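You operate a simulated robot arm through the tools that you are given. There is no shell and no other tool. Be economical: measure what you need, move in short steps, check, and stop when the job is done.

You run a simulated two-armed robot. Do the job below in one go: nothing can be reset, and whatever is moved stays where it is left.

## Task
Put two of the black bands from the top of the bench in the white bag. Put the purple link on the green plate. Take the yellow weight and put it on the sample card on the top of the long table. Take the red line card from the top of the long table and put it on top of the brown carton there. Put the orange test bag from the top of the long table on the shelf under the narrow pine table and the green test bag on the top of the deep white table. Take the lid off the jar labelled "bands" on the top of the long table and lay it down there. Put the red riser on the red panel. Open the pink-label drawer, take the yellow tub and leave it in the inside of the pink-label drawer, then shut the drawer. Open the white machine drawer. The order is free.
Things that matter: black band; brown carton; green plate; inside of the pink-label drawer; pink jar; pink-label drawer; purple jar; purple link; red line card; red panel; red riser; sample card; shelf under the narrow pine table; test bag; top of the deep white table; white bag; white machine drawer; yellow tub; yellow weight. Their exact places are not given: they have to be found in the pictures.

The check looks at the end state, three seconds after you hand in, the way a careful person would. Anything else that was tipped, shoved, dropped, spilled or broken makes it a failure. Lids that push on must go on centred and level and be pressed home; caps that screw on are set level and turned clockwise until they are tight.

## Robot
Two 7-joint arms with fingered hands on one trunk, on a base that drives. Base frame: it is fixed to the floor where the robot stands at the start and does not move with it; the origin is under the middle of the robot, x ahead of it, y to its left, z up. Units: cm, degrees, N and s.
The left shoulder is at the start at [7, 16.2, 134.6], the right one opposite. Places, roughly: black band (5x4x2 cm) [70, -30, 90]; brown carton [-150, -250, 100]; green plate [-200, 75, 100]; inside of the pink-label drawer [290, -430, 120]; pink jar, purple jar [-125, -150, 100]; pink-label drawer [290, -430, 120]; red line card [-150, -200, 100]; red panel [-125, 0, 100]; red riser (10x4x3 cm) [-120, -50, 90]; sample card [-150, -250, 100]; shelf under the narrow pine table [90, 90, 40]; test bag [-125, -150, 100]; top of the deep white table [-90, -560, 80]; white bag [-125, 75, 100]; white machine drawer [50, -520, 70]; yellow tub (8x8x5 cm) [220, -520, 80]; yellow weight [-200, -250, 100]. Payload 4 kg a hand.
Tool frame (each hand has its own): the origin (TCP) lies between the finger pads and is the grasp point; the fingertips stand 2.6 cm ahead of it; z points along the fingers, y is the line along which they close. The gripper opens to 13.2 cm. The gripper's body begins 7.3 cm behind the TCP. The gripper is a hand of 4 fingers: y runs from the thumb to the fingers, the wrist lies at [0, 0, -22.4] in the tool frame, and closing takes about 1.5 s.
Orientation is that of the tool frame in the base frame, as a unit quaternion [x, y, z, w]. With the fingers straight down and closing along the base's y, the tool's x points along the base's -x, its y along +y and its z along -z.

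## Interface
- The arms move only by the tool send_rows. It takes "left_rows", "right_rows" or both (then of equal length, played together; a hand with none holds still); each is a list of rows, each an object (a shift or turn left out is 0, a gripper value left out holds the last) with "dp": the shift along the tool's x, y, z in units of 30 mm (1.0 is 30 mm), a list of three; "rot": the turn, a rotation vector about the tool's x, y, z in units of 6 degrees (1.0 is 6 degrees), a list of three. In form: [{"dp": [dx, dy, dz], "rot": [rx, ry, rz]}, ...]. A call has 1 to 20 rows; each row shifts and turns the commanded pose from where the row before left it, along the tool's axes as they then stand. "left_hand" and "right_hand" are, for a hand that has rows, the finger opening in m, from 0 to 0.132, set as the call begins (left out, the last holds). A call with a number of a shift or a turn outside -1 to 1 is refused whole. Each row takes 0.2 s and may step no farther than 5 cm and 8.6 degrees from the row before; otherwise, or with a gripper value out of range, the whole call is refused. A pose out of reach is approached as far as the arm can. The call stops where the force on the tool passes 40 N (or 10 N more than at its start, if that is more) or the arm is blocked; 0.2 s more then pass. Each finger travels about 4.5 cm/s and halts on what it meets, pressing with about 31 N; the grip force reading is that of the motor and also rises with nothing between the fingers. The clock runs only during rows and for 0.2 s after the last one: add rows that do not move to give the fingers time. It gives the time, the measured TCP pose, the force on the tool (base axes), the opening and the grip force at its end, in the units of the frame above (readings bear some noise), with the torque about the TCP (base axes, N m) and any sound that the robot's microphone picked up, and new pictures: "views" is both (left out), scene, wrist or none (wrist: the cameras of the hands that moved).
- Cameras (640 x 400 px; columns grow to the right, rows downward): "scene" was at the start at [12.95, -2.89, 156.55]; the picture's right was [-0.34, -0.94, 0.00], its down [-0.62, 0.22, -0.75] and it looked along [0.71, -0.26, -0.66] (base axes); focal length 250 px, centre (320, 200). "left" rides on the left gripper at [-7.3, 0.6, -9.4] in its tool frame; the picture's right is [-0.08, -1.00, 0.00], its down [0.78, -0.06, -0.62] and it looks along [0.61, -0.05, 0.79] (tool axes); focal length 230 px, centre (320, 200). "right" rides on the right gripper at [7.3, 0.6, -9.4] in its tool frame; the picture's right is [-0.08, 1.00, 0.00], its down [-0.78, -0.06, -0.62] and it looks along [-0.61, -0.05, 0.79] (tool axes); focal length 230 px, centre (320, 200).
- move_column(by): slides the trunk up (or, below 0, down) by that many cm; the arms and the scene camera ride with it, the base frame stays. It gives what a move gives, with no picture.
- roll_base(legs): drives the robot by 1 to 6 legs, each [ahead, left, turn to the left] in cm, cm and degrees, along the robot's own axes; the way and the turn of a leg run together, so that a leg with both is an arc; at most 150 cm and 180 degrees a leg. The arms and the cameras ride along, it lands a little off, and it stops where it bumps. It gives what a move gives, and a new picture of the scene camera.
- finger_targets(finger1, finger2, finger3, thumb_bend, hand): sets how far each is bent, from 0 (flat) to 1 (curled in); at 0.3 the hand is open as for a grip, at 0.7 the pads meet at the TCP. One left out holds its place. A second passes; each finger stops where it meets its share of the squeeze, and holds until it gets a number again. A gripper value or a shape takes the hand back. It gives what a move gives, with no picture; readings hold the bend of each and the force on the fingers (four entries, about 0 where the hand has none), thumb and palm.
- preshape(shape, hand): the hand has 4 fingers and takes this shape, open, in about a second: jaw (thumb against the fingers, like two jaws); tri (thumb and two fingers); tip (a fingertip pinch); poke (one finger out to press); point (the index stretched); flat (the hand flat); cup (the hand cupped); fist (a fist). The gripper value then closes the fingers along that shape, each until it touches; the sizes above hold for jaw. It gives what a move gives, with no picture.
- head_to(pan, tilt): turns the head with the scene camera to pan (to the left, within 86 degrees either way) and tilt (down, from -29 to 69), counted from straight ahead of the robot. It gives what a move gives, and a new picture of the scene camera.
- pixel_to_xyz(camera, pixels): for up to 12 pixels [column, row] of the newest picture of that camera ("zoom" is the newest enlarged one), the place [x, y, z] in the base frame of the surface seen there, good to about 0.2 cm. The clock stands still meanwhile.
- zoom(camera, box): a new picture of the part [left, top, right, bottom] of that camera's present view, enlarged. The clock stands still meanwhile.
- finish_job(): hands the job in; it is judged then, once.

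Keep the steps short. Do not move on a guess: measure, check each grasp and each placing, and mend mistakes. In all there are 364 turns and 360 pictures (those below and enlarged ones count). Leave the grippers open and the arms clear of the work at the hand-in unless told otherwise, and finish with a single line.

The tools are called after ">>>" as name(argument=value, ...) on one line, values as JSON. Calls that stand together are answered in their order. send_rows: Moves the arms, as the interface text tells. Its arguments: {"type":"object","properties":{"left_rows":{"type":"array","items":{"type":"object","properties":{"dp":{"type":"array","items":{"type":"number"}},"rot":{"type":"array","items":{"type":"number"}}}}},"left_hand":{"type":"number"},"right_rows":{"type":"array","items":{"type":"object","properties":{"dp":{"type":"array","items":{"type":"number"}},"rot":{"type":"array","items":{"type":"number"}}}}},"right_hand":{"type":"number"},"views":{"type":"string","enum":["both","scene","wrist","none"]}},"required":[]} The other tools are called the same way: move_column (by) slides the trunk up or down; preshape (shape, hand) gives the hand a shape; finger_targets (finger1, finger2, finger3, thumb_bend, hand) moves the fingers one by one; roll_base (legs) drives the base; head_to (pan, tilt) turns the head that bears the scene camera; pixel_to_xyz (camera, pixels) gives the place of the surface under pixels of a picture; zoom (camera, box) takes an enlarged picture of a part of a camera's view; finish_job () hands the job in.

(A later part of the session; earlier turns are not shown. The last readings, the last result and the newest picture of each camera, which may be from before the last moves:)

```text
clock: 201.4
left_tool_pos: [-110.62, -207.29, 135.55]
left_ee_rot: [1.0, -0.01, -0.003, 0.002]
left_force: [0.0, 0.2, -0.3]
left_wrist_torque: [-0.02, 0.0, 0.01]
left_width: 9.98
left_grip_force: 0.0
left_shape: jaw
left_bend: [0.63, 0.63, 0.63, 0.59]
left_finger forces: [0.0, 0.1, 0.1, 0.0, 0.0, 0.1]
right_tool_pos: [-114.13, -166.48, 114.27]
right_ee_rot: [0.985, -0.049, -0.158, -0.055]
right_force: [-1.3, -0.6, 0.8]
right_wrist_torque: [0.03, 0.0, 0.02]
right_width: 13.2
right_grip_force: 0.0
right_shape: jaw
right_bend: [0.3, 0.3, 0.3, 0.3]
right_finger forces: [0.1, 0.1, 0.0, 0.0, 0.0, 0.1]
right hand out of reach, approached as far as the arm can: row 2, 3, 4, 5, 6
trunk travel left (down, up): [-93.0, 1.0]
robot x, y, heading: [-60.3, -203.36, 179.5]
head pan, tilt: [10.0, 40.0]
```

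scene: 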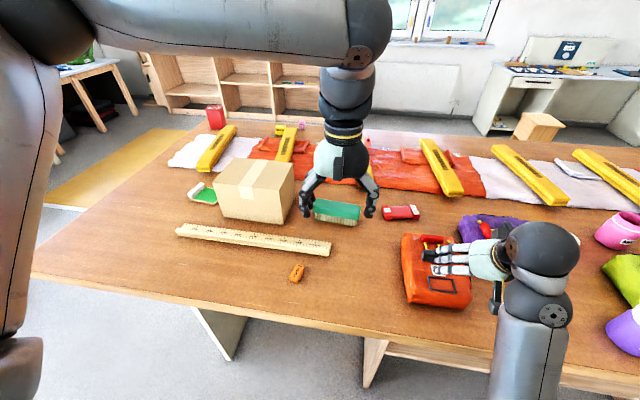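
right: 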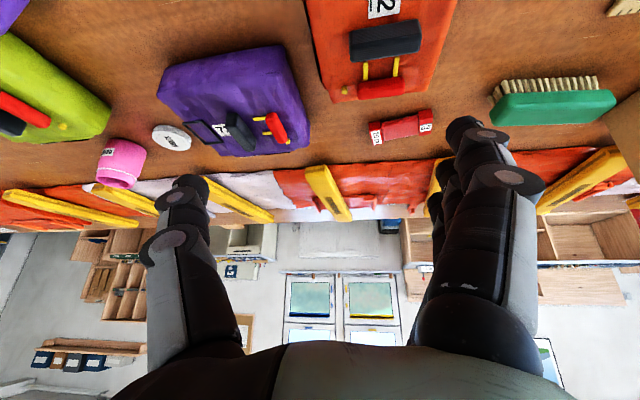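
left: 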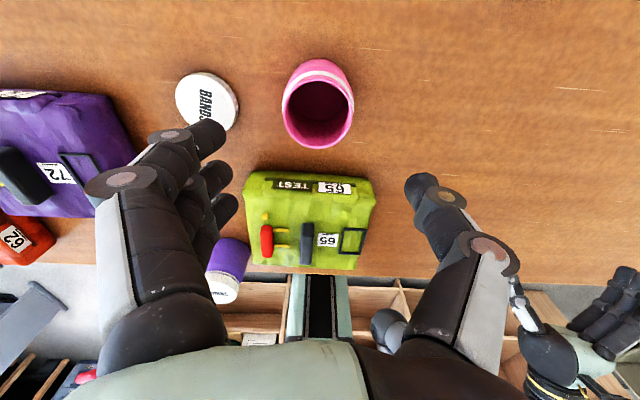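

>>> send_rows(right_rows=[{"dp": [-0.4, -0.6, -0.6]}, {"dp": [-0.4, -0.6, -0.6]}, {"dp": [-0.4, -0.6, -0.6]}, {"dp": [-0.4, -0.6, -0.3]}, {"dp": [-0.4, -0.6, -0.3]}, {"rot": [0, 1, 0]}, {"rot": [0, 1, 0]}, {"rot": [0.5, 1, 0]}, {"rot": [0.5, 0, 0]}], views="wrist")

```text
clock: 203.4
left_tool_pos: [-110.65, -207.2, 135.55]
left_ee_rot: [1.0, -0.01, -0.004, 0.002]
left_force: [0.6, 0.5, 0.0]
left_wrist_torque: [0.0, -0.03, 0.0]
left_width: 9.98
left_grip_force: 0.0
left_shape: jaw
left_bend: [0.63, 0.63, 0.63, 0.59]
left_finger forces: [0.1, 0.0, 0.0, 0.0, 0.0, 0.0]
right_tool_pos: [-112.58, -164.99, 110.47]
right_ee_rot: [0.989, -0.057, -0.104, -0.091]
right_force: [0.3, -1.1, -0.1]
right_wrist_torque: [0.01, 0.03, -0.03]
right_width: 13.18
right_grip_force: 0.1
right_shape: jaw
right_bend: [0.3, 0.3, 0.3, 0.3]
right_finger forces: [0.0, 0.1, 0.1, 0.0, 0.1, 0.0]
right hand out of reach, approached as far as the arm can: row 1, 2, 3, 4, 5, 6, 7, 8
trunk travel left (down, up): [-93.0, 1.0]
robot x, y, heading: [-60.15, -203.06, 179.4]
head pan, tilt: [10.0, 40.0]
```

right: 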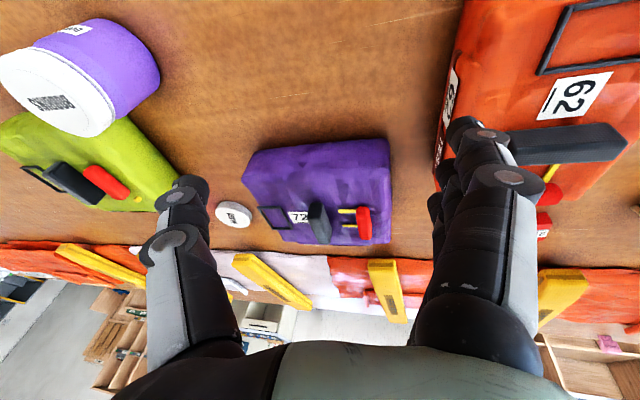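

>>> head_to(pan=-40, tilt=40)

```text
clock: 204.6
left_tool_pos: [-110.73, -207.27, 135.55]
left_ee_rot: [1.0, -0.01, -0.002, 0.002]
left_force: [0.6, -0.3, -0.5]
left_wrist_torque: [-0.03, 0.0, -0.02]
left_width: 9.98
left_grip_force: 0.0
left_shape: jaw
left_bend: [0.63, 0.63, 0.63, 0.59]
left_finger forces: [0.1, 0.0, 0.0, 0.0, 0.0, 0.0]
right_tool_pos: [-112.65, -165.04, 110.63]
right_ee_rot: [0.989, -0.056, -0.104, -0.09]
right_force: [0.4, -0.1, -0.3]
right_wrist_torque: [0.01, 0.04, -0.02]
right_width: 13.19
right_grip_force: 0.0
right_shape: jaw
right_bend: [0.3, 0.3, 0.3, 0.3]
right_finger forces: [0.0, 0.0, 0.0, 0.1, 0.0, 0.0]
trunk travel left (down, up): [-93.0, 1.0]
robot x, y, heading: [-60.45, -203.32, 179.9]
head pan, tilt: [-40.0, 40.0]
```

scene: 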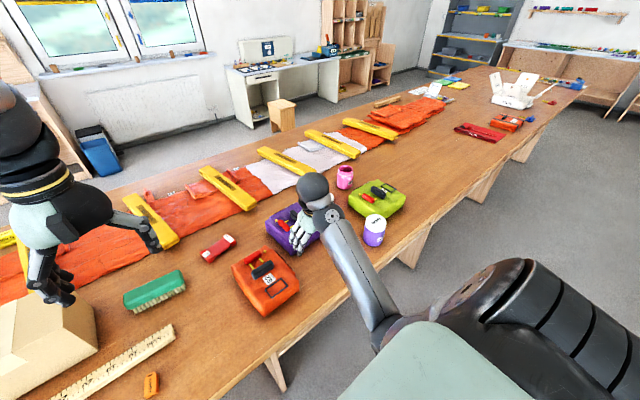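

The right elbow is folded low. I unfold it: point the hand forward, raise it, and stretch it out to the right.

>>> send_rows(right_rows=[{"dp": [0, 0, -0.5], "rot": [0, -1, 0]}, {"dp": [0, 0, -0.5], "rot": [0, -1, 0]}, {"rot": [0, -1, 0]}, {"rot": [0, -1, 0]}, {"rot": [0, -1, 0]}, {"rot": [0, -1, 0]}, {"rot": [0, -1, 0]}, {"rot": [0, -1, 0]}, {"rot": [0, -1, 0]}, {"rot": [0, -1, 0]}, {"dp": [-0.9, -0.5, 0]}, {"dp": [-0.9, -0.5, 0]}, {"dp": [-0.9, -0.5, 0]}, {"dp": [-0.9, -0.5, 0]}, {"dp": [-0.9, -0.5, 0]}, {"dp": [-0.9, -0.5, 0]}, {"dp": [-0.9, -0.5, 0]}, {"dp": [-0.9, -0.5, 0]}], views="scene")

```text
clock: 208.4
left_tool_pos: [-110.69, -207.11, 135.67]
left_ee_rot: [1.0, -0.009, -0.003, 0.002]
left_force: [0.6, 0.5, 0.0]
left_wrist_torque: [0.01, -0.01, 0.01]
left_width: 9.97
left_grip_force: 0.1
left_shape: jaw
left_bend: [0.63, 0.63, 0.63, 0.59]
left_finger forces: [0.1, 0.0, 0.0, 0.0, 0.1, 0.0]
right_tool_pos: [-117.02, -156.36, 135.75]
right_ee_rot: [0.805, -0.004, -0.583, -0.107]
right_force: [1.3, -0.7, 0.2]
right_wrist_torque: [0.02, 0.02, -0.01]
right_width: 13.2
right_grip_force: 0.1
right_shape: jaw
right_bend: [0.3, 0.3, 0.3, 0.3]
right_finger forces: [0.1, 0.0, 0.1, 0.0, 0.0, 0.0]
trunk travel left (down, up): [-93.0, 1.0]
robot x, y, heading: [-60.53, -202.9, 179.5]
head pan, tilt: [-40.0, 40.0]
```

scene: 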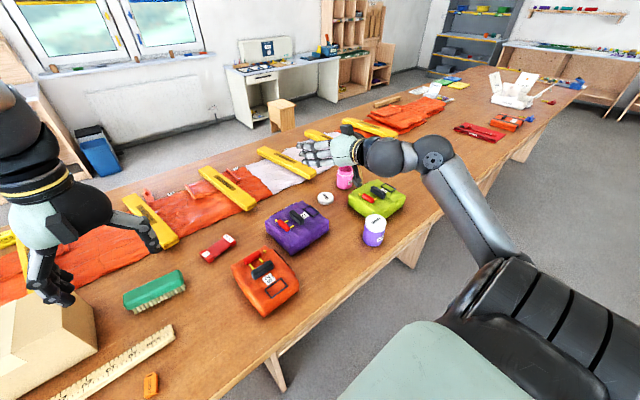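

>>> send_rows(right_rows=[{"dp": [-0.6, -0.7, 0.4]}, {"dp": [-0.6, -0.7, 0.4]}, {"dp": [-0.6, -0.7, 0.4]}, {"dp": [-0.6, -0.7, 0.4]}, {"dp": [-0.6, -0.7, 0.4]}, {"dp": [-0.6, -0.7, 0.4]}, {"dp": [-0.6, -0.7, 0.4]}, {"dp": [-0.6, -0.7, 0.4]}], views="scene")

```text
clock: 210.2
left_tool_pos: [-110.95, -207.32, 135.37]
left_ee_rot: [1.0, -0.009, -0.003, 0.001]
left_force: [0.6, 0.0, 0.7]
left_wrist_torque: [-0.01, -0.03, -0.01]
left_width: 9.99
left_grip_force: 0.1
left_shape: jaw
left_bend: [0.63, 0.63, 0.63, 0.59]
left_finger forces: [0.1, 0.0, 0.0, 0.0, 0.1, 0.0]
right_tool_pos: [-128.53, -139.96, 149.34]
right_ee_rot: [0.804, -0.005, -0.585, -0.107]
right_force: [0.8, -0.5, 0.0]
right_wrist_torque: [-0.02, 0.02, -0.02]
right_width: 13.22
right_grip_force: 0.1
right_shape: jaw
right_bend: [0.3, 0.3, 0.3, 0.3]
right_finger forces: [0.0, 0.0, 0.1, 0.1, 0.0, 0.0]
trunk travel left (down, up): [-93.0, 1.0]
robot x, y, heading: [-60.68, -203.17, 179.8]
head pan, tilt: [-40.0, 40.0]
```

scene: 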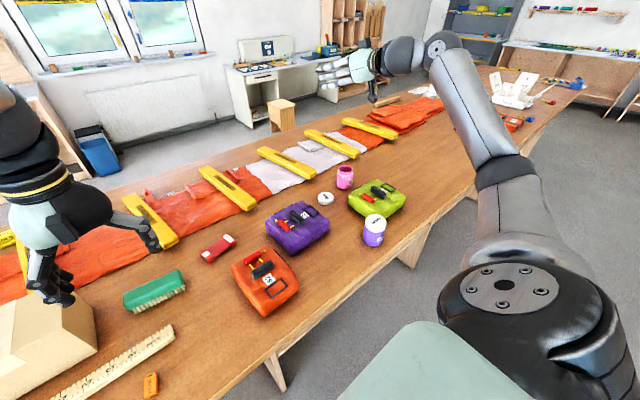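

>>> send_rows(right_rows=[{"dp": [0.7, 0, 0], "rot": [0, 1, 0]}, {"dp": [0.7, 0, 0], "rot": [0, 1, 0]}, {"dp": [0.6, 0, 0.2], "rot": [0, 1, 0]}, {"dp": [0.6, 0, 0.3], "rot": [0, 1, 0]}, {"dp": [0.5, 0, 0.4], "rot": [0, 1, 0]}, {"dp": [0.4, 0, 0.4], "rot": [0, 1, 0]}, {"dp": [0.3, 0, 0.4], "rot": [0, 1, 0]}, {"dp": [0.2, 0, 0.4], "rot": [0, 1, 0]}, {"dp": [0, 0, 0.4], "rot": [0, 1, 0]}, {"dp": [0, 0, 0.3], "rot": [0, 1, 0]}, {"rot": [0, 1, 0]}, {"rot": [0.5, 0.6, 0]}], views="scene")

```text
clock: 212.8
left_tool_pos: [-110.84, -207.17, 135.54]
left_ee_rot: [1.0, -0.011, -0.003, 0.001]
left_force: [0.1, 0.2, 0.4]
left_wrist_torque: [-0.02, -0.03, -0.01]
left_width: 9.98
left_grip_force: 0.2
left_shape: jaw
left_bend: [0.63, 0.63, 0.63, 0.59]
left_finger forces: [0.0, 0.0, 0.1, 0.0, 0.0, 0.0]
right_tool_pos: [-125.34, -145.32, 129.18]
right_ee_rot: [0.992, -0.063, -0.037, -0.101]
right_force: [0.7, -0.3, -0.8]
right_wrist_torque: [0.01, 0.02, -0.04]
right_width: 13.22
right_grip_force: 0.0
right_shape: jaw
right_bend: [0.3, 0.3, 0.3, 0.3]
right_finger forces: [0.0, 0.0, 0.0, 0.0, 0.0, 0.0]
right hand out of reach, approached as far as the arm can: row 9, 10, 11, 12
trunk travel left (down, up): [-93.0, 1.0]
robot x, y, heading: [-60.45, -203.28, 179.7]
head pan, tilt: [-40.0, 40.0]
```

scene: 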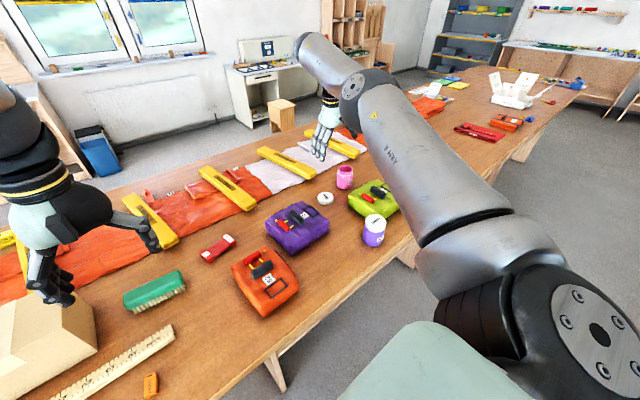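

Elbow is now up. I move the right hand in and straighten it.

>>> send_rows(right_rows=[{"dp": [0.6, 0.7, 0]}, {"dp": [0.6, 0.7, 0]}, {"dp": [0.6, 0.7, 0]}, {"dp": [0.6, 0.7, 0]}, {"dp": [0.6, 0.7, 0]}, {"rot": [-1, 0.3, 0]}, {"rot": [-1, 0.3, -0.5]}, {"rot": [0, 0, -0.6]}], views="none")

>>> head_to(pan=20, tilt=35)

```text
clock: 214.6
left_tool_pos: [-110.81, -207.42, 135.55]
left_ee_rot: [1.0, -0.01, -0.003, 0.002]
left_force: [0.0, -0.6, 0.2]
left_wrist_torque: [0.03, -0.01, 0.03]
left_width: 9.98
left_grip_force: 0.0
left_shape: jaw
left_bend: [0.63, 0.63, 0.63, 0.59]
left_finger forces: [0.0, 0.0, 0.0, 0.0, 0.1, 0.0]
right_tool_pos: [-117.83, -156.62, 126.68]
right_ee_rot: [1.0, -0.008, 0.006, -0.005]
right_force: [0.6, 0.1, 0.1]
right_wrist_torque: [-0.01, 0.04, 0.01]
right_width: 13.2
right_grip_force: 0.0
right_shape: jaw
right_bend: [0.3, 0.3, 0.3, 0.3]
right_finger forces: [0.0, 0.0, 0.0, 0.1, 0.1, 0.1]
trunk travel left (down, up): [-93.0, 1.0]
robot x, y, heading: [-60.41, -203.39, 179.6]
head pan, tilt: [-40.0, 40.0]
```

```text
clock: 215.9
left_tool_pos: [-110.71, -207.28, 135.68]
left_ee_rot: [1.0, -0.01, -0.003, 0.002]
left_force: [0.3, -0.5, -0.1]
left_wrist_torque: [0.01, 0.03, 0.03]
left_width: 9.97
left_grip_force: 0.0
left_shape: jaw
left_bend: [0.63, 0.63, 0.63, 0.59]
left_finger forces: [0.1, 0.0, 0.0, 0.0, 0.0, 0.0]
right_tool_pos: [-117.85, -156.67, 126.66]
right_ee_rot: [1.0, -0.009, 0.006, -0.006]
right_force: [0.2, 0.3, -0.5]
right_wrist_torque: [0.01, -0.06, 0.01]
right_width: 13.21
right_grip_force: 0.1
right_shape: jaw
right_bend: [0.3, 0.3, 0.3, 0.3]
right_finger forces: [0.1, 0.0, 0.1, 0.0, 0.0, 0.0]
trunk travel left (down, up): [-93.0, 1.0]
robot x, y, heading: [-60.4, -203.13, 179.6]
head pan, tilt: [20.0, 35.0]
```

scene: 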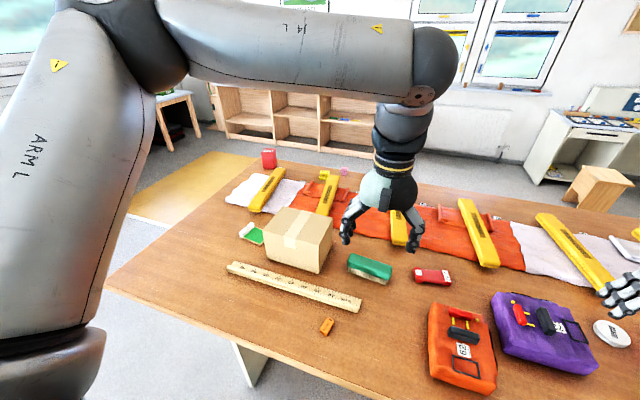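

Both arms are normal again. I zoom on the carton area and the red card.

>>> zoom(camera="scene", box=[220, 140, 460, 290])

>>> pixel_to_xyz(camera="zoom", pixels=[[520, 355], [560, 362], [605, 368], [120, 218], [250, 245], [290, 190], [190, 180], [210, 230], [85, 250], [275, 92], [325, 85], [250, 320]])

```text
2.67 times, centred on (340, 215) of scene
```

zoom: 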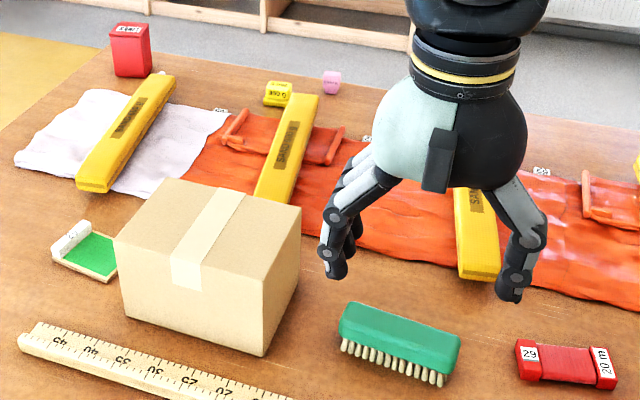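

```text
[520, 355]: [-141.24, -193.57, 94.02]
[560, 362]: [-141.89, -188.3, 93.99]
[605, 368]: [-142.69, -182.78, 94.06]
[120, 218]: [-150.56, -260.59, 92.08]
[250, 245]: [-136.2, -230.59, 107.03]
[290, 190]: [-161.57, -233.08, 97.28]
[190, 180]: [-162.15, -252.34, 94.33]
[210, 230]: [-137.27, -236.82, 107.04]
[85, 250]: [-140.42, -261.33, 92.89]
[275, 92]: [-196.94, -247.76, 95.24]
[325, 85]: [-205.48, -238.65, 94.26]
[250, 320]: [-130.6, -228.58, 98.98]
```

The red card is at (-142,-188.2), top z≈94, long side nearly along y. I'll use the right hand turned ~82°. Drive ahead 10 cm first.

>>> roll_base(legs=[[10, 0, 0]])

>>> send_rows(right_rows=[{"rot": [0, 0, 1]}, {"rot": [0, 0, 1]}, {"rot": [0, 0, 1]}, {"rot": [0, 0, 1]}, {"rot": [0, 0, 1]}, {"rot": [0, 0, 1]}, {"rot": [0, 0, 1]}, {"rot": [0, 0, 1]}, {"rot": [0, 0, 1]}, {"rot": [0, 0, 1]}, {"rot": [0, 0, 1]}, {"rot": [0, 0, 1]}, {"rot": [0, 0, 1]}, {"rot": [0, 0, 0.7]}], right_hand=0.09, views="wrist")

```text
clock: 217.0
left_tool_pos: [-119.74, -207.13, 135.94]
left_ee_rot: [1.0, -0.01, -0.007, 0.002]
left_force: [0.6, 0.2, -0.2]
left_wrist_torque: [-0.01, 0.06, 0.0]
left_width: 9.97
left_grip_force: 0.0
left_shape: jaw
left_bend: [0.63, 0.63, 0.63, 0.59]
left_finger forces: [0.0, 0.0, 0.0, 0.0, 0.1, 0.0]
right_tool_pos: [-127.02, -156.5, 127.01]
right_ee_rot: [1.0, -0.01, 0.003, -0.006]
right_force: [0.7, 0.7, 0.3]
right_wrist_torque: [0.04, 0.04, -0.02]
right_width: 13.19
right_grip_force: 0.0
right_shape: jaw
right_bend: [0.3, 0.3, 0.3, 0.3]
right_finger forces: [0.1, 0.0, 0.0, 0.1, 0.1, 0.1]
trunk travel left (down, up): [-93.0, 1.0]
robot x, y, heading: [-70.35, -203.04, 179.3]
head pan, tilt: [20.0, 35.0]
```

scene: 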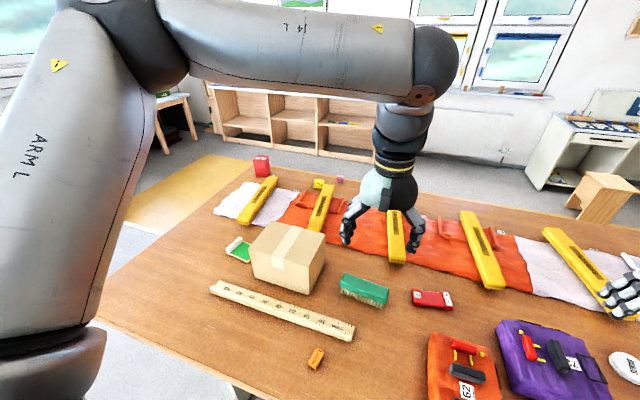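

```text
clock: 220.0
left_tool_pos: [-120.63, -207.01, 135.54]
left_ee_rot: [1.0, -0.011, -0.004, 0.002]
left_force: [-0.3, 0.6, 0.5]
left_wrist_torque: [0.0, 0.01, 0.01]
left_width: 9.97
left_grip_force: 0.1
left_shape: jaw
left_bend: [0.63, 0.63, 0.63, 0.59]
left_finger forces: [0.0, 0.0, 0.0, 0.1, 0.0, 0.1]
right_tool_pos: [-127.74, -156.51, 126.65]
right_ee_rot: [0.747, -0.665, 0.001, -0.008]
right_force: [-0.2, -0.2, 0.5]
right_wrist_torque: [-0.01, -0.02, -0.06]
right_width: 9.05
right_grip_force: 0.0
right_shape: jaw
right_bend: [0.68, 0.68, 0.68, 0.65]
right_finger forces: [0.0, 0.1, 0.1, 0.0, 0.1, 0.0]
trunk travel left (down, up): [-93.0, 1.0]
robot x, y, heading: [-70.43, -202.89, 179.8]
head pan, tilt: [20.0, 35.0]
```

right: 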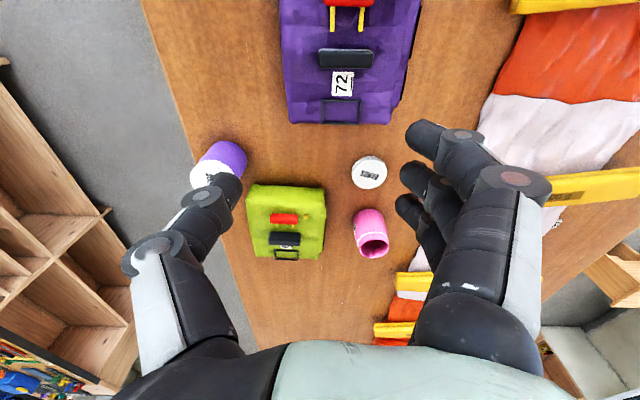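

>>> send_rows(right_rows=[{"dp": [0.904, 0.541, 0]}, {"dp": [0.904, 0.541, 0]}, {"dp": [0.904, 0.541, 0]}, {"dp": [0.904, 0.541, 0]}, {"dp": [0.904, 0.541, 0]}, {"dp": [0.904, 0.541, 0]}, {"dp": [0.904, 0.541, 0]}, {"dp": [0.904, 0.541, 0]}, {"dp": [0.904, 0.541, 0]}, {"dp": [0.904, 0.541, 0]}, {"dp": [0.904, 0.541, 0]}], views="none")

>>> move_column(by=-13)

>>> send_rows(right_rows=[{}], views="both")

```text
clock: 222.4
left_tool_pos: [-120.55, -207.32, 135.66]
left_ee_rot: [1.0, -0.011, -0.004, 0.002]
left_force: [0.3, 0.9, 1.2]
left_wrist_torque: [0.03, 0.0, -0.01]
left_width: 9.96
left_grip_force: 0.1
left_shape: jaw
left_bend: [0.63, 0.63, 0.63, 0.59]
left_finger forces: [0.0, 0.0, 0.0, 0.0, 0.0, 0.0]
right_tool_pos: [-140.86, -187.89, 126.08]
right_ee_rot: [0.747, -0.665, 0.0, -0.008]
right_force: [0.1, -0.4, -0.4]
right_wrist_torque: [0.04, 0.0, 0.01]
right_width: 9.04
right_grip_force: 0.1
right_shape: jaw
right_bend: [0.68, 0.68, 0.68, 0.65]
right_finger forces: [0.0, 0.1, 0.0, 0.0, 0.1, 0.0]
right hand out of reach, approached as far as the arm can: row 11
trunk travel left (down, up): [-93.0, 1.0]
robot x, y, heading: [-70.7, -203.18, 179.6]
head pan, tilt: [20.0, 35.0]
```

```text
clock: 224.0
left_tool_pos: [-120.59, -207.11, 122.6]
left_ee_rot: [1.0, -0.011, -0.004, 0.001]
left_force: [0.6, -0.5, -0.1]
left_wrist_torque: [0.04, -0.01, 0.01]
left_width: 9.99
left_grip_force: 0.1
left_shape: jaw
left_bend: [0.63, 0.63, 0.63, 0.59]
left_finger forces: [0.0, 0.0, 0.0, 0.0, 0.0, 0.1]
right_tool_pos: [-140.84, -187.75, 112.99]
right_ee_rot: [0.748, -0.664, 0.001, -0.008]
right_force: [0.0, 0.1, 0.2]
right_wrist_torque: [-0.04, -0.01, 0.03]
right_width: 9.01
right_grip_force: 0.1
right_shape: jaw
right_bend: [0.68, 0.68, 0.68, 0.65]
right_finger forces: [0.0, 0.0, 0.1, 0.1, 0.0, 0.1]
trunk travel left (down, up): [-80.0, 14.0]
robot x, y, heading: [-70.66, -202.82, 179.5]
head pan, tilt: [20.0, 35.0]
```

```text
clock: 224.4
left_tool_pos: [-120.58, -207.25, 122.71]
left_ee_rot: [1.0, -0.011, -0.003, 0.001]
left_force: [0.8, -0.7, 1.3]
left_wrist_torque: [-0.01, 0.03, -0.01]
left_width: 9.97
left_grip_force: 0.1
left_shape: jaw
left_bend: [0.63, 0.63, 0.63, 0.59]
left_finger forces: [0.1, 0.0, 0.0, 0.0, 0.1, 0.0]
right_tool_pos: [-141.01, -187.74, 112.99]
right_ee_rot: [0.747, -0.665, 0.001, -0.008]
right_force: [-0.7, -0.5, 0.3]
right_wrist_torque: [0.01, 0.01, 0.0]
right_width: 9.02
right_grip_force: 0.1
right_shape: jaw
right_bend: [0.68, 0.68, 0.68, 0.65]
right_finger forces: [0.1, 0.1, 0.0, 0.0, 0.0, 0.0]
trunk travel left (down, up): [-80.0, 14.0]
robot x, y, heading: [-70.55, -203.54, 179.6]
head pan, tilt: [20.0, 35.0]
```

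scene: 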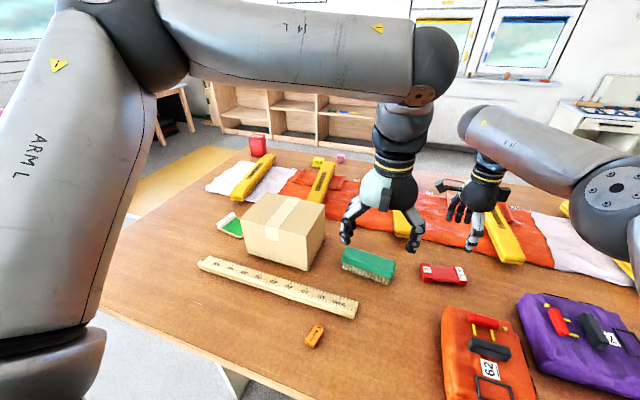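
right: 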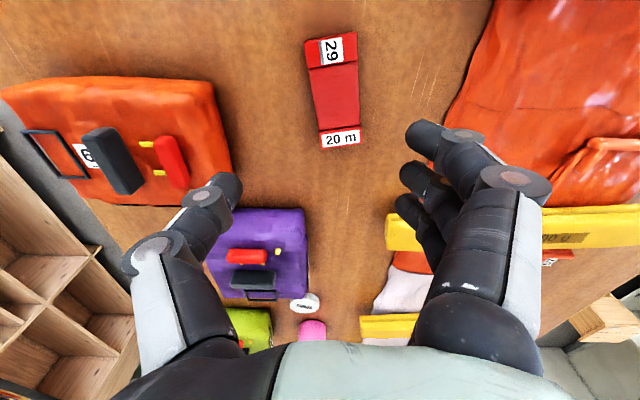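

The card lies ~1.3 cm beyond the TCP. I drive 2 cm ahead and descend.

>>> roll_base(legs=[[2, 0, 0]])

>>> send_rows(right_rows=[{"dp": [0.2, 0, 0.9]}, {"dp": [0, 0, 0.9]}, {"dp": [0, 0, 0.9]}, {"dp": [0, 0, 0.9]}, {"dp": [0, 0, 0.9]}], right_hand=0.09, views="wrist")

```text
clock: 225.2
left_tool_pos: [-121.93, -207.08, 123.2]
left_ee_rot: [1.0, -0.011, -0.006, 0.002]
left_force: [-0.6, 0.9, 0.1]
left_wrist_torque: [0.04, 0.02, 0.03]
left_width: 9.98
left_grip_force: 0.1
left_shape: jaw
left_bend: [0.63, 0.63, 0.63, 0.59]
left_finger forces: [0.0, 0.1, 0.0, 0.0, 0.1, 0.0]
right_tool_pos: [-142.39, -187.73, 113.36]
right_ee_rot: [0.747, -0.665, 0.0, -0.006]
right_force: [0.8, 0.9, -0.1]
right_wrist_torque: [-0.01, 0.04, -0.01]
right_width: 9.02
right_grip_force: 0.2
right_shape: jaw
right_bend: [0.68, 0.68, 0.68, 0.65]
right_finger forces: [0.1, 0.0, 0.0, 0.1, 0.1, 0.0]
trunk travel left (down, up): [-80.0, 14.0]
robot x, y, heading: [-72.56, -202.73, 179.8]
head pan, tilt: [20.0, 35.0]
```

scene: 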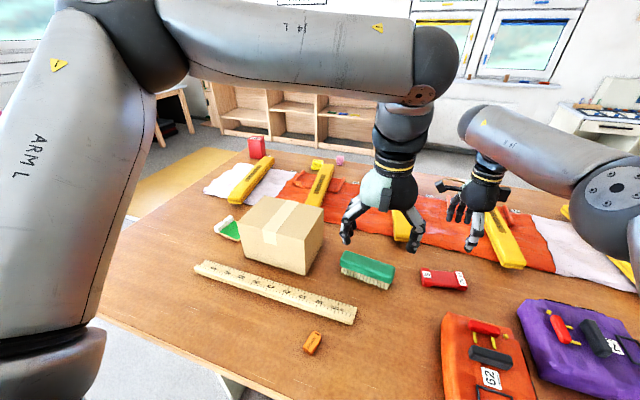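

```text
clock: 226.4
left_tool_pos: [-122.48, -207.12, 122.7]
left_ee_rot: [1.0, -0.011, -0.003, 0.001]
left_force: [-0.4, 0.2, 0.3]
left_wrist_torque: [0.01, -0.01, -0.01]
left_width: 9.95
left_grip_force: 0.1
left_shape: jaw
left_bend: [0.63, 0.63, 0.63, 0.59]
left_finger forces: [0.1, 0.1, 0.0, 0.1, 0.0, 0.0]
right_tool_pos: [-142.69, -188.23, 99.47]
right_ee_rot: [0.747, -0.665, 0.001, -0.007]
right_force: [-0.8, 0.8, 0.1]
right_wrist_torque: [0.01, 0.01, 0.0]
right_width: 9.03
right_grip_force: 0.1
right_shape: jaw
right_bend: [0.68, 0.68, 0.68, 0.65]
right_finger forces: [0.0, 0.1, 0.0, 0.1, 0.0, 0.1]
trunk travel left (down, up): [-80.0, 14.0]
robot x, y, heading: [-72.32, -202.81, 179.6]
head pan, tilt: [20.0, 35.0]
```

right: 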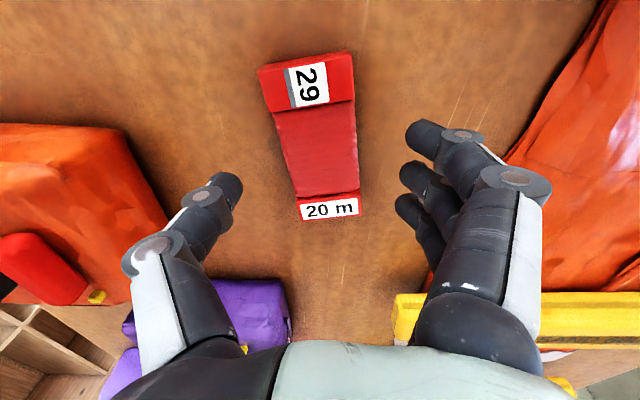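

>>> send_rows(right_rows=[{"dp": [0, 0, 0.9]}, {"dp": [0, 0, 0.6]}, {}], views="none")

>>> send_rows(right_rows=[{}, {}, {}, {}, {}, {}, {}], right_hand=0.0, views="wrist")

```text
clock: 227.2
left_tool_pos: [-122.65, -207.13, 122.64]
left_ee_rot: [1.0, -0.01, -0.005, 0.002]
left_force: [0.4, -0.9, 0.0]
left_wrist_torque: [-0.02, 0.0, -0.01]
left_width: 9.96
left_grip_force: 0.0
left_shape: jaw
left_bend: [0.63, 0.63, 0.63, 0.59]
left_finger forces: [0.1, 0.0, 0.0, 0.1, 0.0, 0.0]
right_tool_pos: [-142.54, -187.9, 94.95]
right_ee_rot: [0.747, -0.665, 0.0, -0.007]
right_force: [-0.3, 0.7, -0.3]
right_wrist_torque: [-0.01, 0.0, 0.03]
right_width: 9.03
right_grip_force: 0.1
right_shape: jaw
right_bend: [0.68, 0.68, 0.68, 0.65]
right_finger forces: [0.0, 0.0, 0.1, 0.1, 0.0, 0.0]
trunk travel left (down, up): [-80.0, 14.0]
robot x, y, heading: [-71.98, -203.04, 179.6]
head pan, tilt: [20.0, 35.0]
```

```text
clock: 228.8
left_tool_pos: [-122.62, -207.22, 122.63]
left_ee_rot: [1.0, -0.01, -0.004, 0.001]
left_force: [-0.3, 0.2, -0.4]
left_wrist_torque: [0.0, 0.02, 0.02]
left_width: 9.96
left_grip_force: 0.0
left_shape: jaw
left_bend: [0.63, 0.63, 0.63, 0.59]
left_finger forces: [0.1, 0.1, 0.0, 0.0, 0.0, 0.1]
right_tool_pos: [-142.69, -188.06, 94.95]
right_ee_rot: [0.747, -0.665, 0.001, -0.008]
right_force: [-0.7, 0.1, 0.5]
right_wrist_torque: [-0.02, -0.02, 0.03]
right_width: 4.79
right_grip_force: 31.5
right_shape: jaw
right_bend: [0.73, 0.73, 0.73, 0.7]
right_finger forces: [9.7, 9.2, 9.1, 0.1, 28.1, 0.0]
trunk travel left (down, up): [-80.0, 14.0]
robot x, y, heading: [-72.83, -203.11, 179.6]
head pan, tilt: [20.0, 35.0]
```

right: 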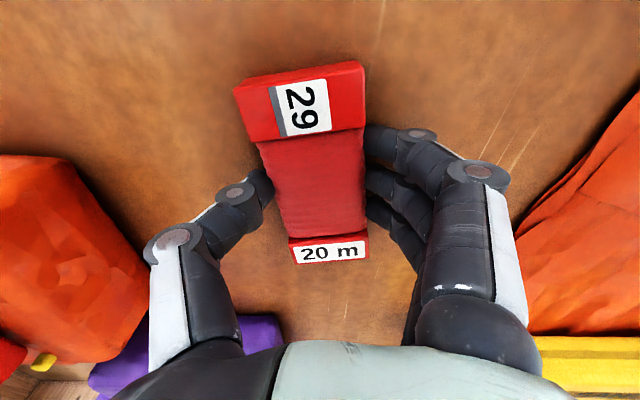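

Gripped (4.8 cm wide). Lift with arm and trunk, and measure the carton top.

>>> send_rows(right_rows=[{"dp": [0, 0, -1]}, {"dp": [0, 0, -1]}, {"dp": [0, 0, -1]}, {"dp": [0, 0, -1]}, {"dp": [0, 0, -1]}, {"dp": [0, 0, -1]}, {"dp": [0, 0, -1]}, {"dp": [0, 0, -1]}], views="wrist")

>>> pixel_to_xyz(camera="scene", pixels=[[244, 224], [304, 243], [322, 208], [264, 198], [283, 220], [227, 228], [245, 172], [318, 162], [262, 148], [222, 222], [238, 240]])

>>> zoom(camera="scene", box=[200, 130, 360, 280])

```text
clock: 230.6
left_tool_pos: [-122.38, -207.1, 122.74]
left_ee_rot: [1.0, -0.01, -0.004, 0.001]
left_force: [-0.3, -0.6, 0.5]
left_wrist_torque: [0.0, 0.04, 0.03]
left_width: 9.98
left_grip_force: 0.0
left_shape: jaw
left_bend: [0.63, 0.63, 0.63, 0.59]
left_finger forces: [0.0, 0.0, 0.0, 0.1, 0.0, 0.0]
right_tool_pos: [-141.13, -189.58, 118.86]
right_ee_rot: [0.747, -0.665, 0.001, -0.008]
right_force: [-0.7, -0.1, -1.2]
right_wrist_torque: [0.0, -0.01, -0.01]
right_width: 4.81
right_grip_force: 31.0
right_shape: jaw
right_bend: [0.73, 0.73, 0.73, 0.7]
right_finger forces: [9.7, 9.3, 9.1, 0.0, 28.1, 0.0]
right hand out of reach, approached as far as the arm can: row 7
trunk travel left (down, up): [-80.0, 14.0]
robot x, y, heading: [-72.29, -203.46, 179.6]
head pan, tilt: [20.0, 35.0]
```

right: 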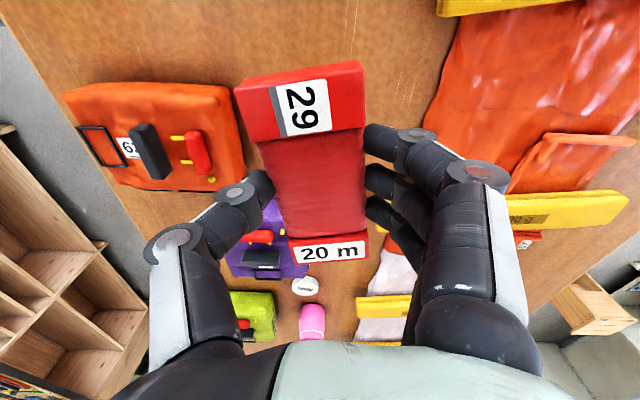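

```text
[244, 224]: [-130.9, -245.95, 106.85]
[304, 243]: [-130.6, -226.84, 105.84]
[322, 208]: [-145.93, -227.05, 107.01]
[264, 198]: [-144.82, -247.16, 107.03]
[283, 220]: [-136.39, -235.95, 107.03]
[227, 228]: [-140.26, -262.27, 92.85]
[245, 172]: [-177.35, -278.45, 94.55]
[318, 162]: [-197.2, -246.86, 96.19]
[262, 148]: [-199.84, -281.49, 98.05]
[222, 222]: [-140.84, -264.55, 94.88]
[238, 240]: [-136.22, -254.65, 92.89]
```

```text
2.67 times, centred on (280, 205) of scene
```

zoom: 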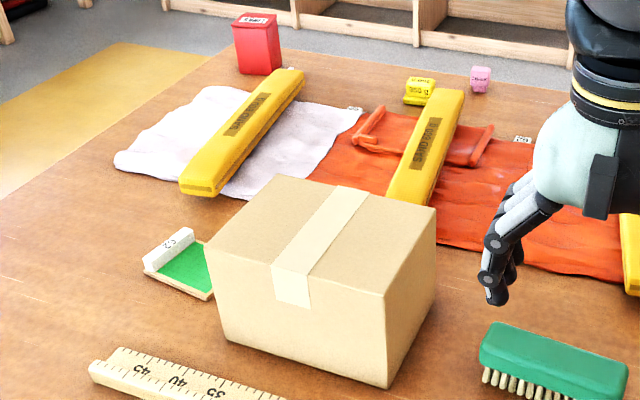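

Carton top: x -131…-146, y -246.5…-227, z 107. I drive left 47 cm to bring the card over it.

>>> roll_base(legs=[[0, 47, 0]])

>>> zoom(camera="right", box=[0, 0, 640, 400])

```text
clock: 233.4
left_tool_pos: [-122.91, -254.32, 122.64]
left_ee_rot: [1.0, -0.011, -0.004, 0.003]
left_force: [-0.2, 0.3, -0.6]
left_wrist_torque: [-0.02, 0.02, 0.0]
left_width: 9.96
left_grip_force: 0.2
left_shape: jaw
left_bend: [0.63, 0.63, 0.63, 0.59]
left_finger forces: [0.1, 0.1, 0.0, 0.0, 0.0, 0.0]
right_tool_pos: [-141.46, -236.56, 118.71]
right_ee_rot: [0.748, -0.664, 0.002, -0.006]
right_force: [-0.4, 0.5, -0.5]
right_wrist_torque: [-0.02, -0.01, -0.01]
right_width: 4.78
right_grip_force: 30.6
right_shape: jaw
right_bend: [0.73, 0.73, 0.73, 0.7]
right_finger forces: [9.7, 9.3, 9.2, 0.1, 28.2, 0.0]
trunk travel left (down, up): [-80.0, 14.0]
robot x, y, heading: [-72.94, -250.19, 179.5]
head pan, tilt: [20.0, 35.0]
```

scene: 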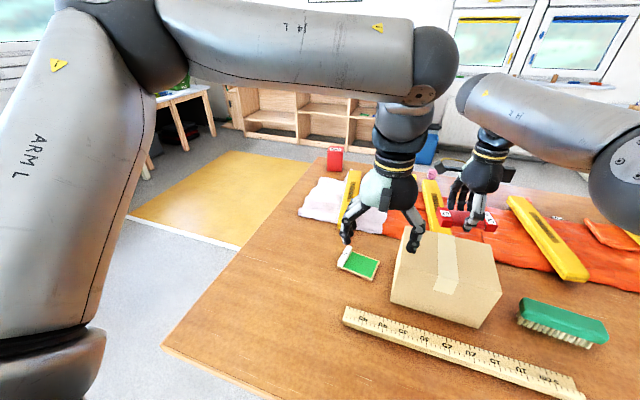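

```text
1.00 times, centred on (320, 200) of right
```

zoom: 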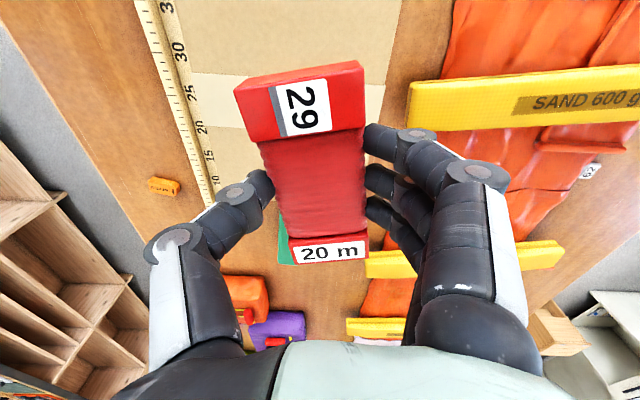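

I shift 3 cm toward the robot and lower to the carton top.

>>> send_rows(right_rows=[{"dp": [0, -0.5, 0]}, {"dp": [0, -0.5, 0]}, {"dp": [0, 0, 0.9]}, {"dp": [0, 0, 0.9]}, {"dp": [0, 0, 0.7]}, {"dp": [0, 0, 0.2]}, {}], views="both")

>>> zoom(camera="scene", box=[360, 160, 540, 340])

```text
clock: 235.0
left_tool_pos: [-122.93, -254.38, 122.71]
left_ee_rot: [1.0, -0.01, -0.003, 0.002]
left_force: [0.0, 0.0, 0.1]
left_wrist_torque: [0.02, -0.01, 0.01]
left_width: 9.97
left_grip_force: 0.1
left_shape: jaw
left_bend: [0.63, 0.63, 0.63, 0.59]
left_finger forces: [0.1, 0.0, 0.0, 0.0, 0.1, 0.0]
right_tool_pos: [-138.37, -236.22, 110.59]
right_ee_rot: [0.747, -0.664, 0.001, -0.008]
right_force: [0.4, -0.7, -1.1]
right_wrist_torque: [0.0, 0.01, -0.02]
right_width: 4.81
right_grip_force: 30.9
right_shape: jaw
right_bend: [0.73, 0.73, 0.73, 0.7]
right_finger forces: [9.8, 9.3, 9.1, 0.1, 28.0, 0.0]
trunk travel left (down, up): [-80.0, 14.0]
robot x, y, heading: [-72.78, -250.65, 179.7]
head pan, tilt: [20.0, 35.0]
```

scene: 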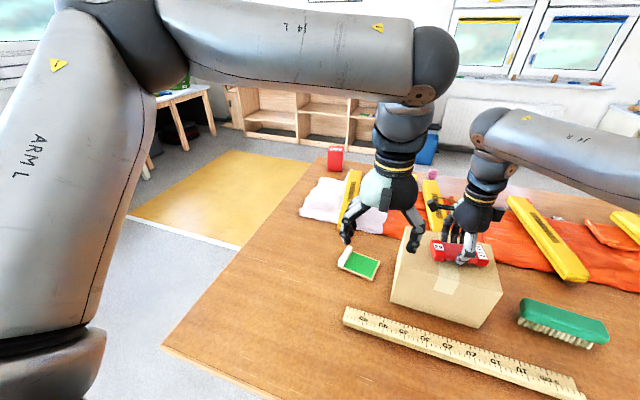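
right: 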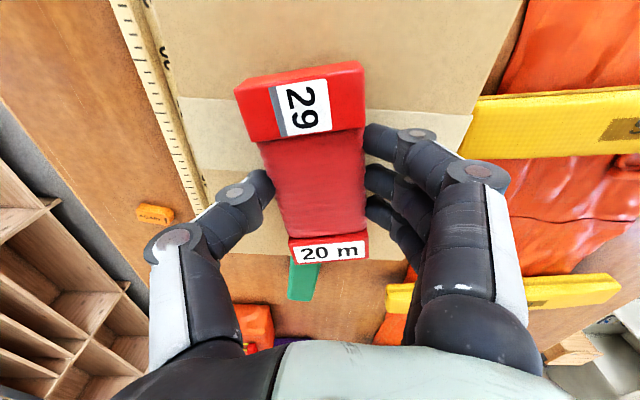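

```text
2.22 times, centred on (450, 250) of scene
```

zoom: 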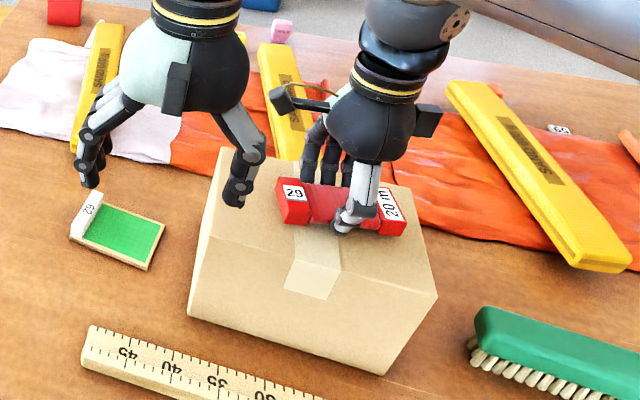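

>>> send_rows(right_rows=[{"dp": [0, 0, 0.13]}, {}, {"dp": [0, 0, 0.06]}, {}], views="none")

>>> send_rows(right_rows=[{}, {}, {}, {}], right_hand=0.085, views="none")

>>> send_rows(right_rows=[{"dp": [0, 0, -1]}, {"dp": [0, 0, -1]}, {"dp": [0, 0, -1]}, {"dp": [0, 0, -1]}], views="both")

```text
clock: 236.0
left_tool_pos: [-122.94, -254.37, 122.67]
left_ee_rot: [1.0, -0.01, -0.004, 0.002]
left_force: [1.0, 1.0, -0.1]
left_wrist_torque: [-0.01, 0.01, 0.0]
left_width: 10.0
left_grip_force: 0.1
left_shape: jaw
left_bend: [0.63, 0.63, 0.63, 0.59]
left_finger forces: [0.0, 0.0, 0.1, 0.1, 0.0, 0.0]
right_tool_pos: [-138.5, -236.4, 110.01]
right_ee_rot: [0.747, -0.665, 0.0, -0.007]
right_force: [-0.3, -0.2, -0.1]
right_wrist_torque: [0.01, 0.0, -0.01]
right_width: 4.78
right_grip_force: 30.8
right_shape: jaw
right_bend: [0.73, 0.73, 0.73, 0.7]
right_finger forces: [9.7, 9.3, 9.1, 0.0, 28.1, 0.1]
trunk travel left (down, up): [-80.0, 14.0]
robot x, y, heading: [-72.64, -250.46, 179.3]
head pan, tilt: [20.0, 35.0]
```

```text
clock: 237.0
left_tool_pos: [-122.87, -254.35, 122.7]
left_ee_rot: [1.0, -0.011, -0.004, 0.002]
left_force: [-0.2, 0.0, 0.1]
left_wrist_torque: [-0.02, 0.01, 0.05]
left_width: 9.98
left_grip_force: 0.1
left_shape: jaw
left_bend: [0.63, 0.63, 0.63, 0.59]
left_finger forces: [0.0, 0.0, 0.0, 0.1, 0.0, 0.0]
right_tool_pos: [-138.3, -236.22, 110.08]
right_ee_rot: [0.748, -0.664, 0.001, -0.008]
right_force: [-0.4, 1.0, 0.2]
right_wrist_torque: [0.0, 0.02, -0.01]
right_width: 8.47
right_grip_force: 0.1
right_shape: jaw
right_bend: [0.7, 0.7, 0.7, 0.68]
right_finger forces: [0.0, 0.0, 0.0, 0.0, 0.1, 0.0]
trunk travel left (down, up): [-80.0, 14.0]
robot x, y, heading: [-72.67, -250.47, 179.3]
head pan, tilt: [20.0, 35.0]
```

```text
clock: 238.0
left_tool_pos: [-122.74, -254.49, 122.65]
left_ee_rot: [1.0, -0.011, -0.004, 0.001]
left_force: [0.0, -0.2, -0.8]
left_wrist_torque: [0.03, 0.03, 0.0]
left_width: 9.98
left_grip_force: 0.1
left_shape: jaw
left_bend: [0.63, 0.63, 0.63, 0.59]
left_finger forces: [0.0, 0.1, 0.0, 0.0, 0.1, 0.0]
right_tool_pos: [-138.47, -236.6, 122.17]
right_ee_rot: [0.747, -0.664, 0.001, -0.007]
right_force: [-0.3, -0.5, 0.1]
right_wrist_torque: [0.0, 0.01, -0.01]
right_width: 8.47
right_grip_force: 0.0
right_shape: jaw
right_bend: [0.7, 0.7, 0.7, 0.68]
right_finger forces: [0.1, 0.0, 0.0, 0.0, 0.0, 0.0]
trunk travel left (down, up): [-80.0, 14.0]
robot x, y, heading: [-72.74, -250.25, 179.9]
head pan, tilt: [20.0, 35.0]
```

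scene: 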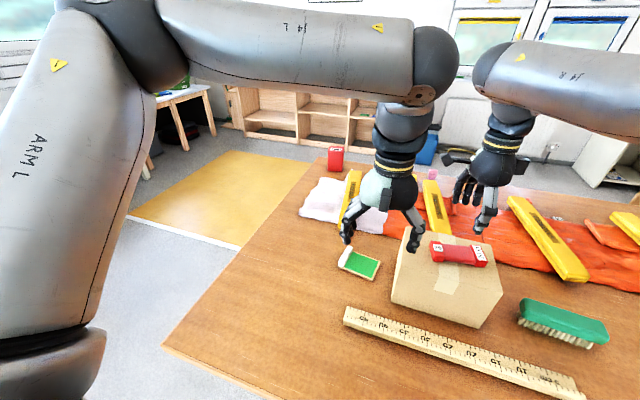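
right: 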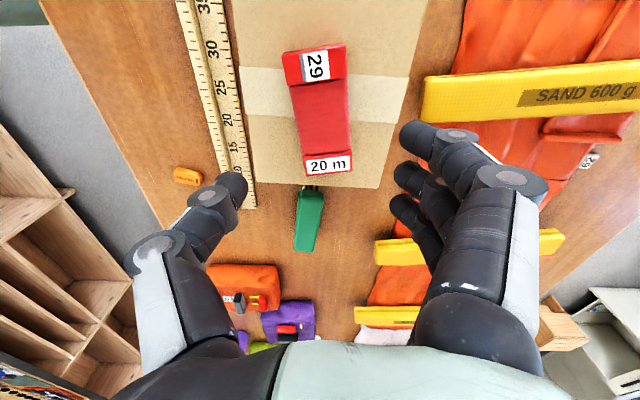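

Red card rests on the carton. Next the yellow weight at about (-197,-248). I measure the table end, the floor behind and the shelf.

>>> pixel_to_xyz(camera="scene", pixels=[[165, 345], [236, 248], [300, 170], [312, 150], [270, 135], [280, 145], [335, 160], [200, 175], [432, 173], [358, 262], [347, 252], [150, 165]])

>>> head_to(pan=0, tilt=20)

```text
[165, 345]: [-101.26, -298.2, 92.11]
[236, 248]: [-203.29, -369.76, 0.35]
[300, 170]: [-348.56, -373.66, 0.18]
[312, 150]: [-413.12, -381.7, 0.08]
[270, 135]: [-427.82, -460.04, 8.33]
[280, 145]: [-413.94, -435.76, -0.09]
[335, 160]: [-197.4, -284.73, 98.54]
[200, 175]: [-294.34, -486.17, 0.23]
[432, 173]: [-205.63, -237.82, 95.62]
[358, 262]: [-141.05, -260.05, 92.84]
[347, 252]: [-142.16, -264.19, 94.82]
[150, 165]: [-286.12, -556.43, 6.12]
```

```text
clock: 238.8
left_tool_pos: [-122.97, -254.26, 122.7]
left_ee_rot: [1.0, -0.011, -0.004, 0.002]
left_force: [-0.2, 0.6, -0.1]
left_wrist_torque: [0.02, -0.02, 0.03]
left_width: 9.99
left_grip_force: 0.1
left_shape: jaw
left_bend: [0.63, 0.63, 0.63, 0.59]
left_finger forces: [0.0, 0.0, 0.0, 0.1, 0.0, 0.0]
right_tool_pos: [-138.66, -236.38, 121.98]
right_ee_rot: [0.747, -0.665, 0.001, -0.008]
right_force: [0.6, 0.0, -0.1]
right_wrist_torque: [0.04, 0.02, -0.01]
right_width: 8.48
right_grip_force: 0.2
right_shape: jaw
right_bend: [0.7, 0.7, 0.7, 0.68]
right_finger forces: [0.1, 0.1, 0.1, 0.0, 0.0, 0.0]
trunk travel left (down, up): [-80.0, 14.0]
robot x, y, heading: [-72.53, -250.66, 179.5]
head pan, tilt: [0.0, 20.0]
```

scene: 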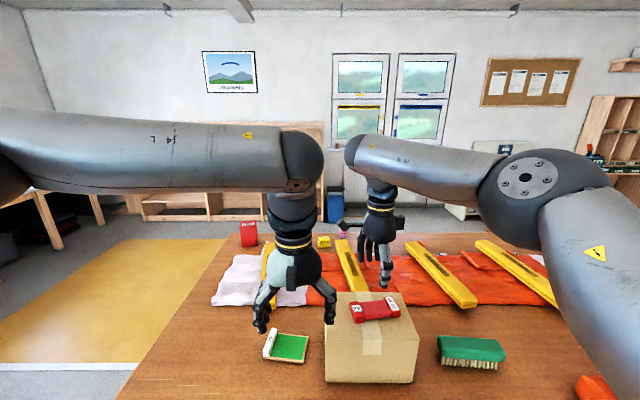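

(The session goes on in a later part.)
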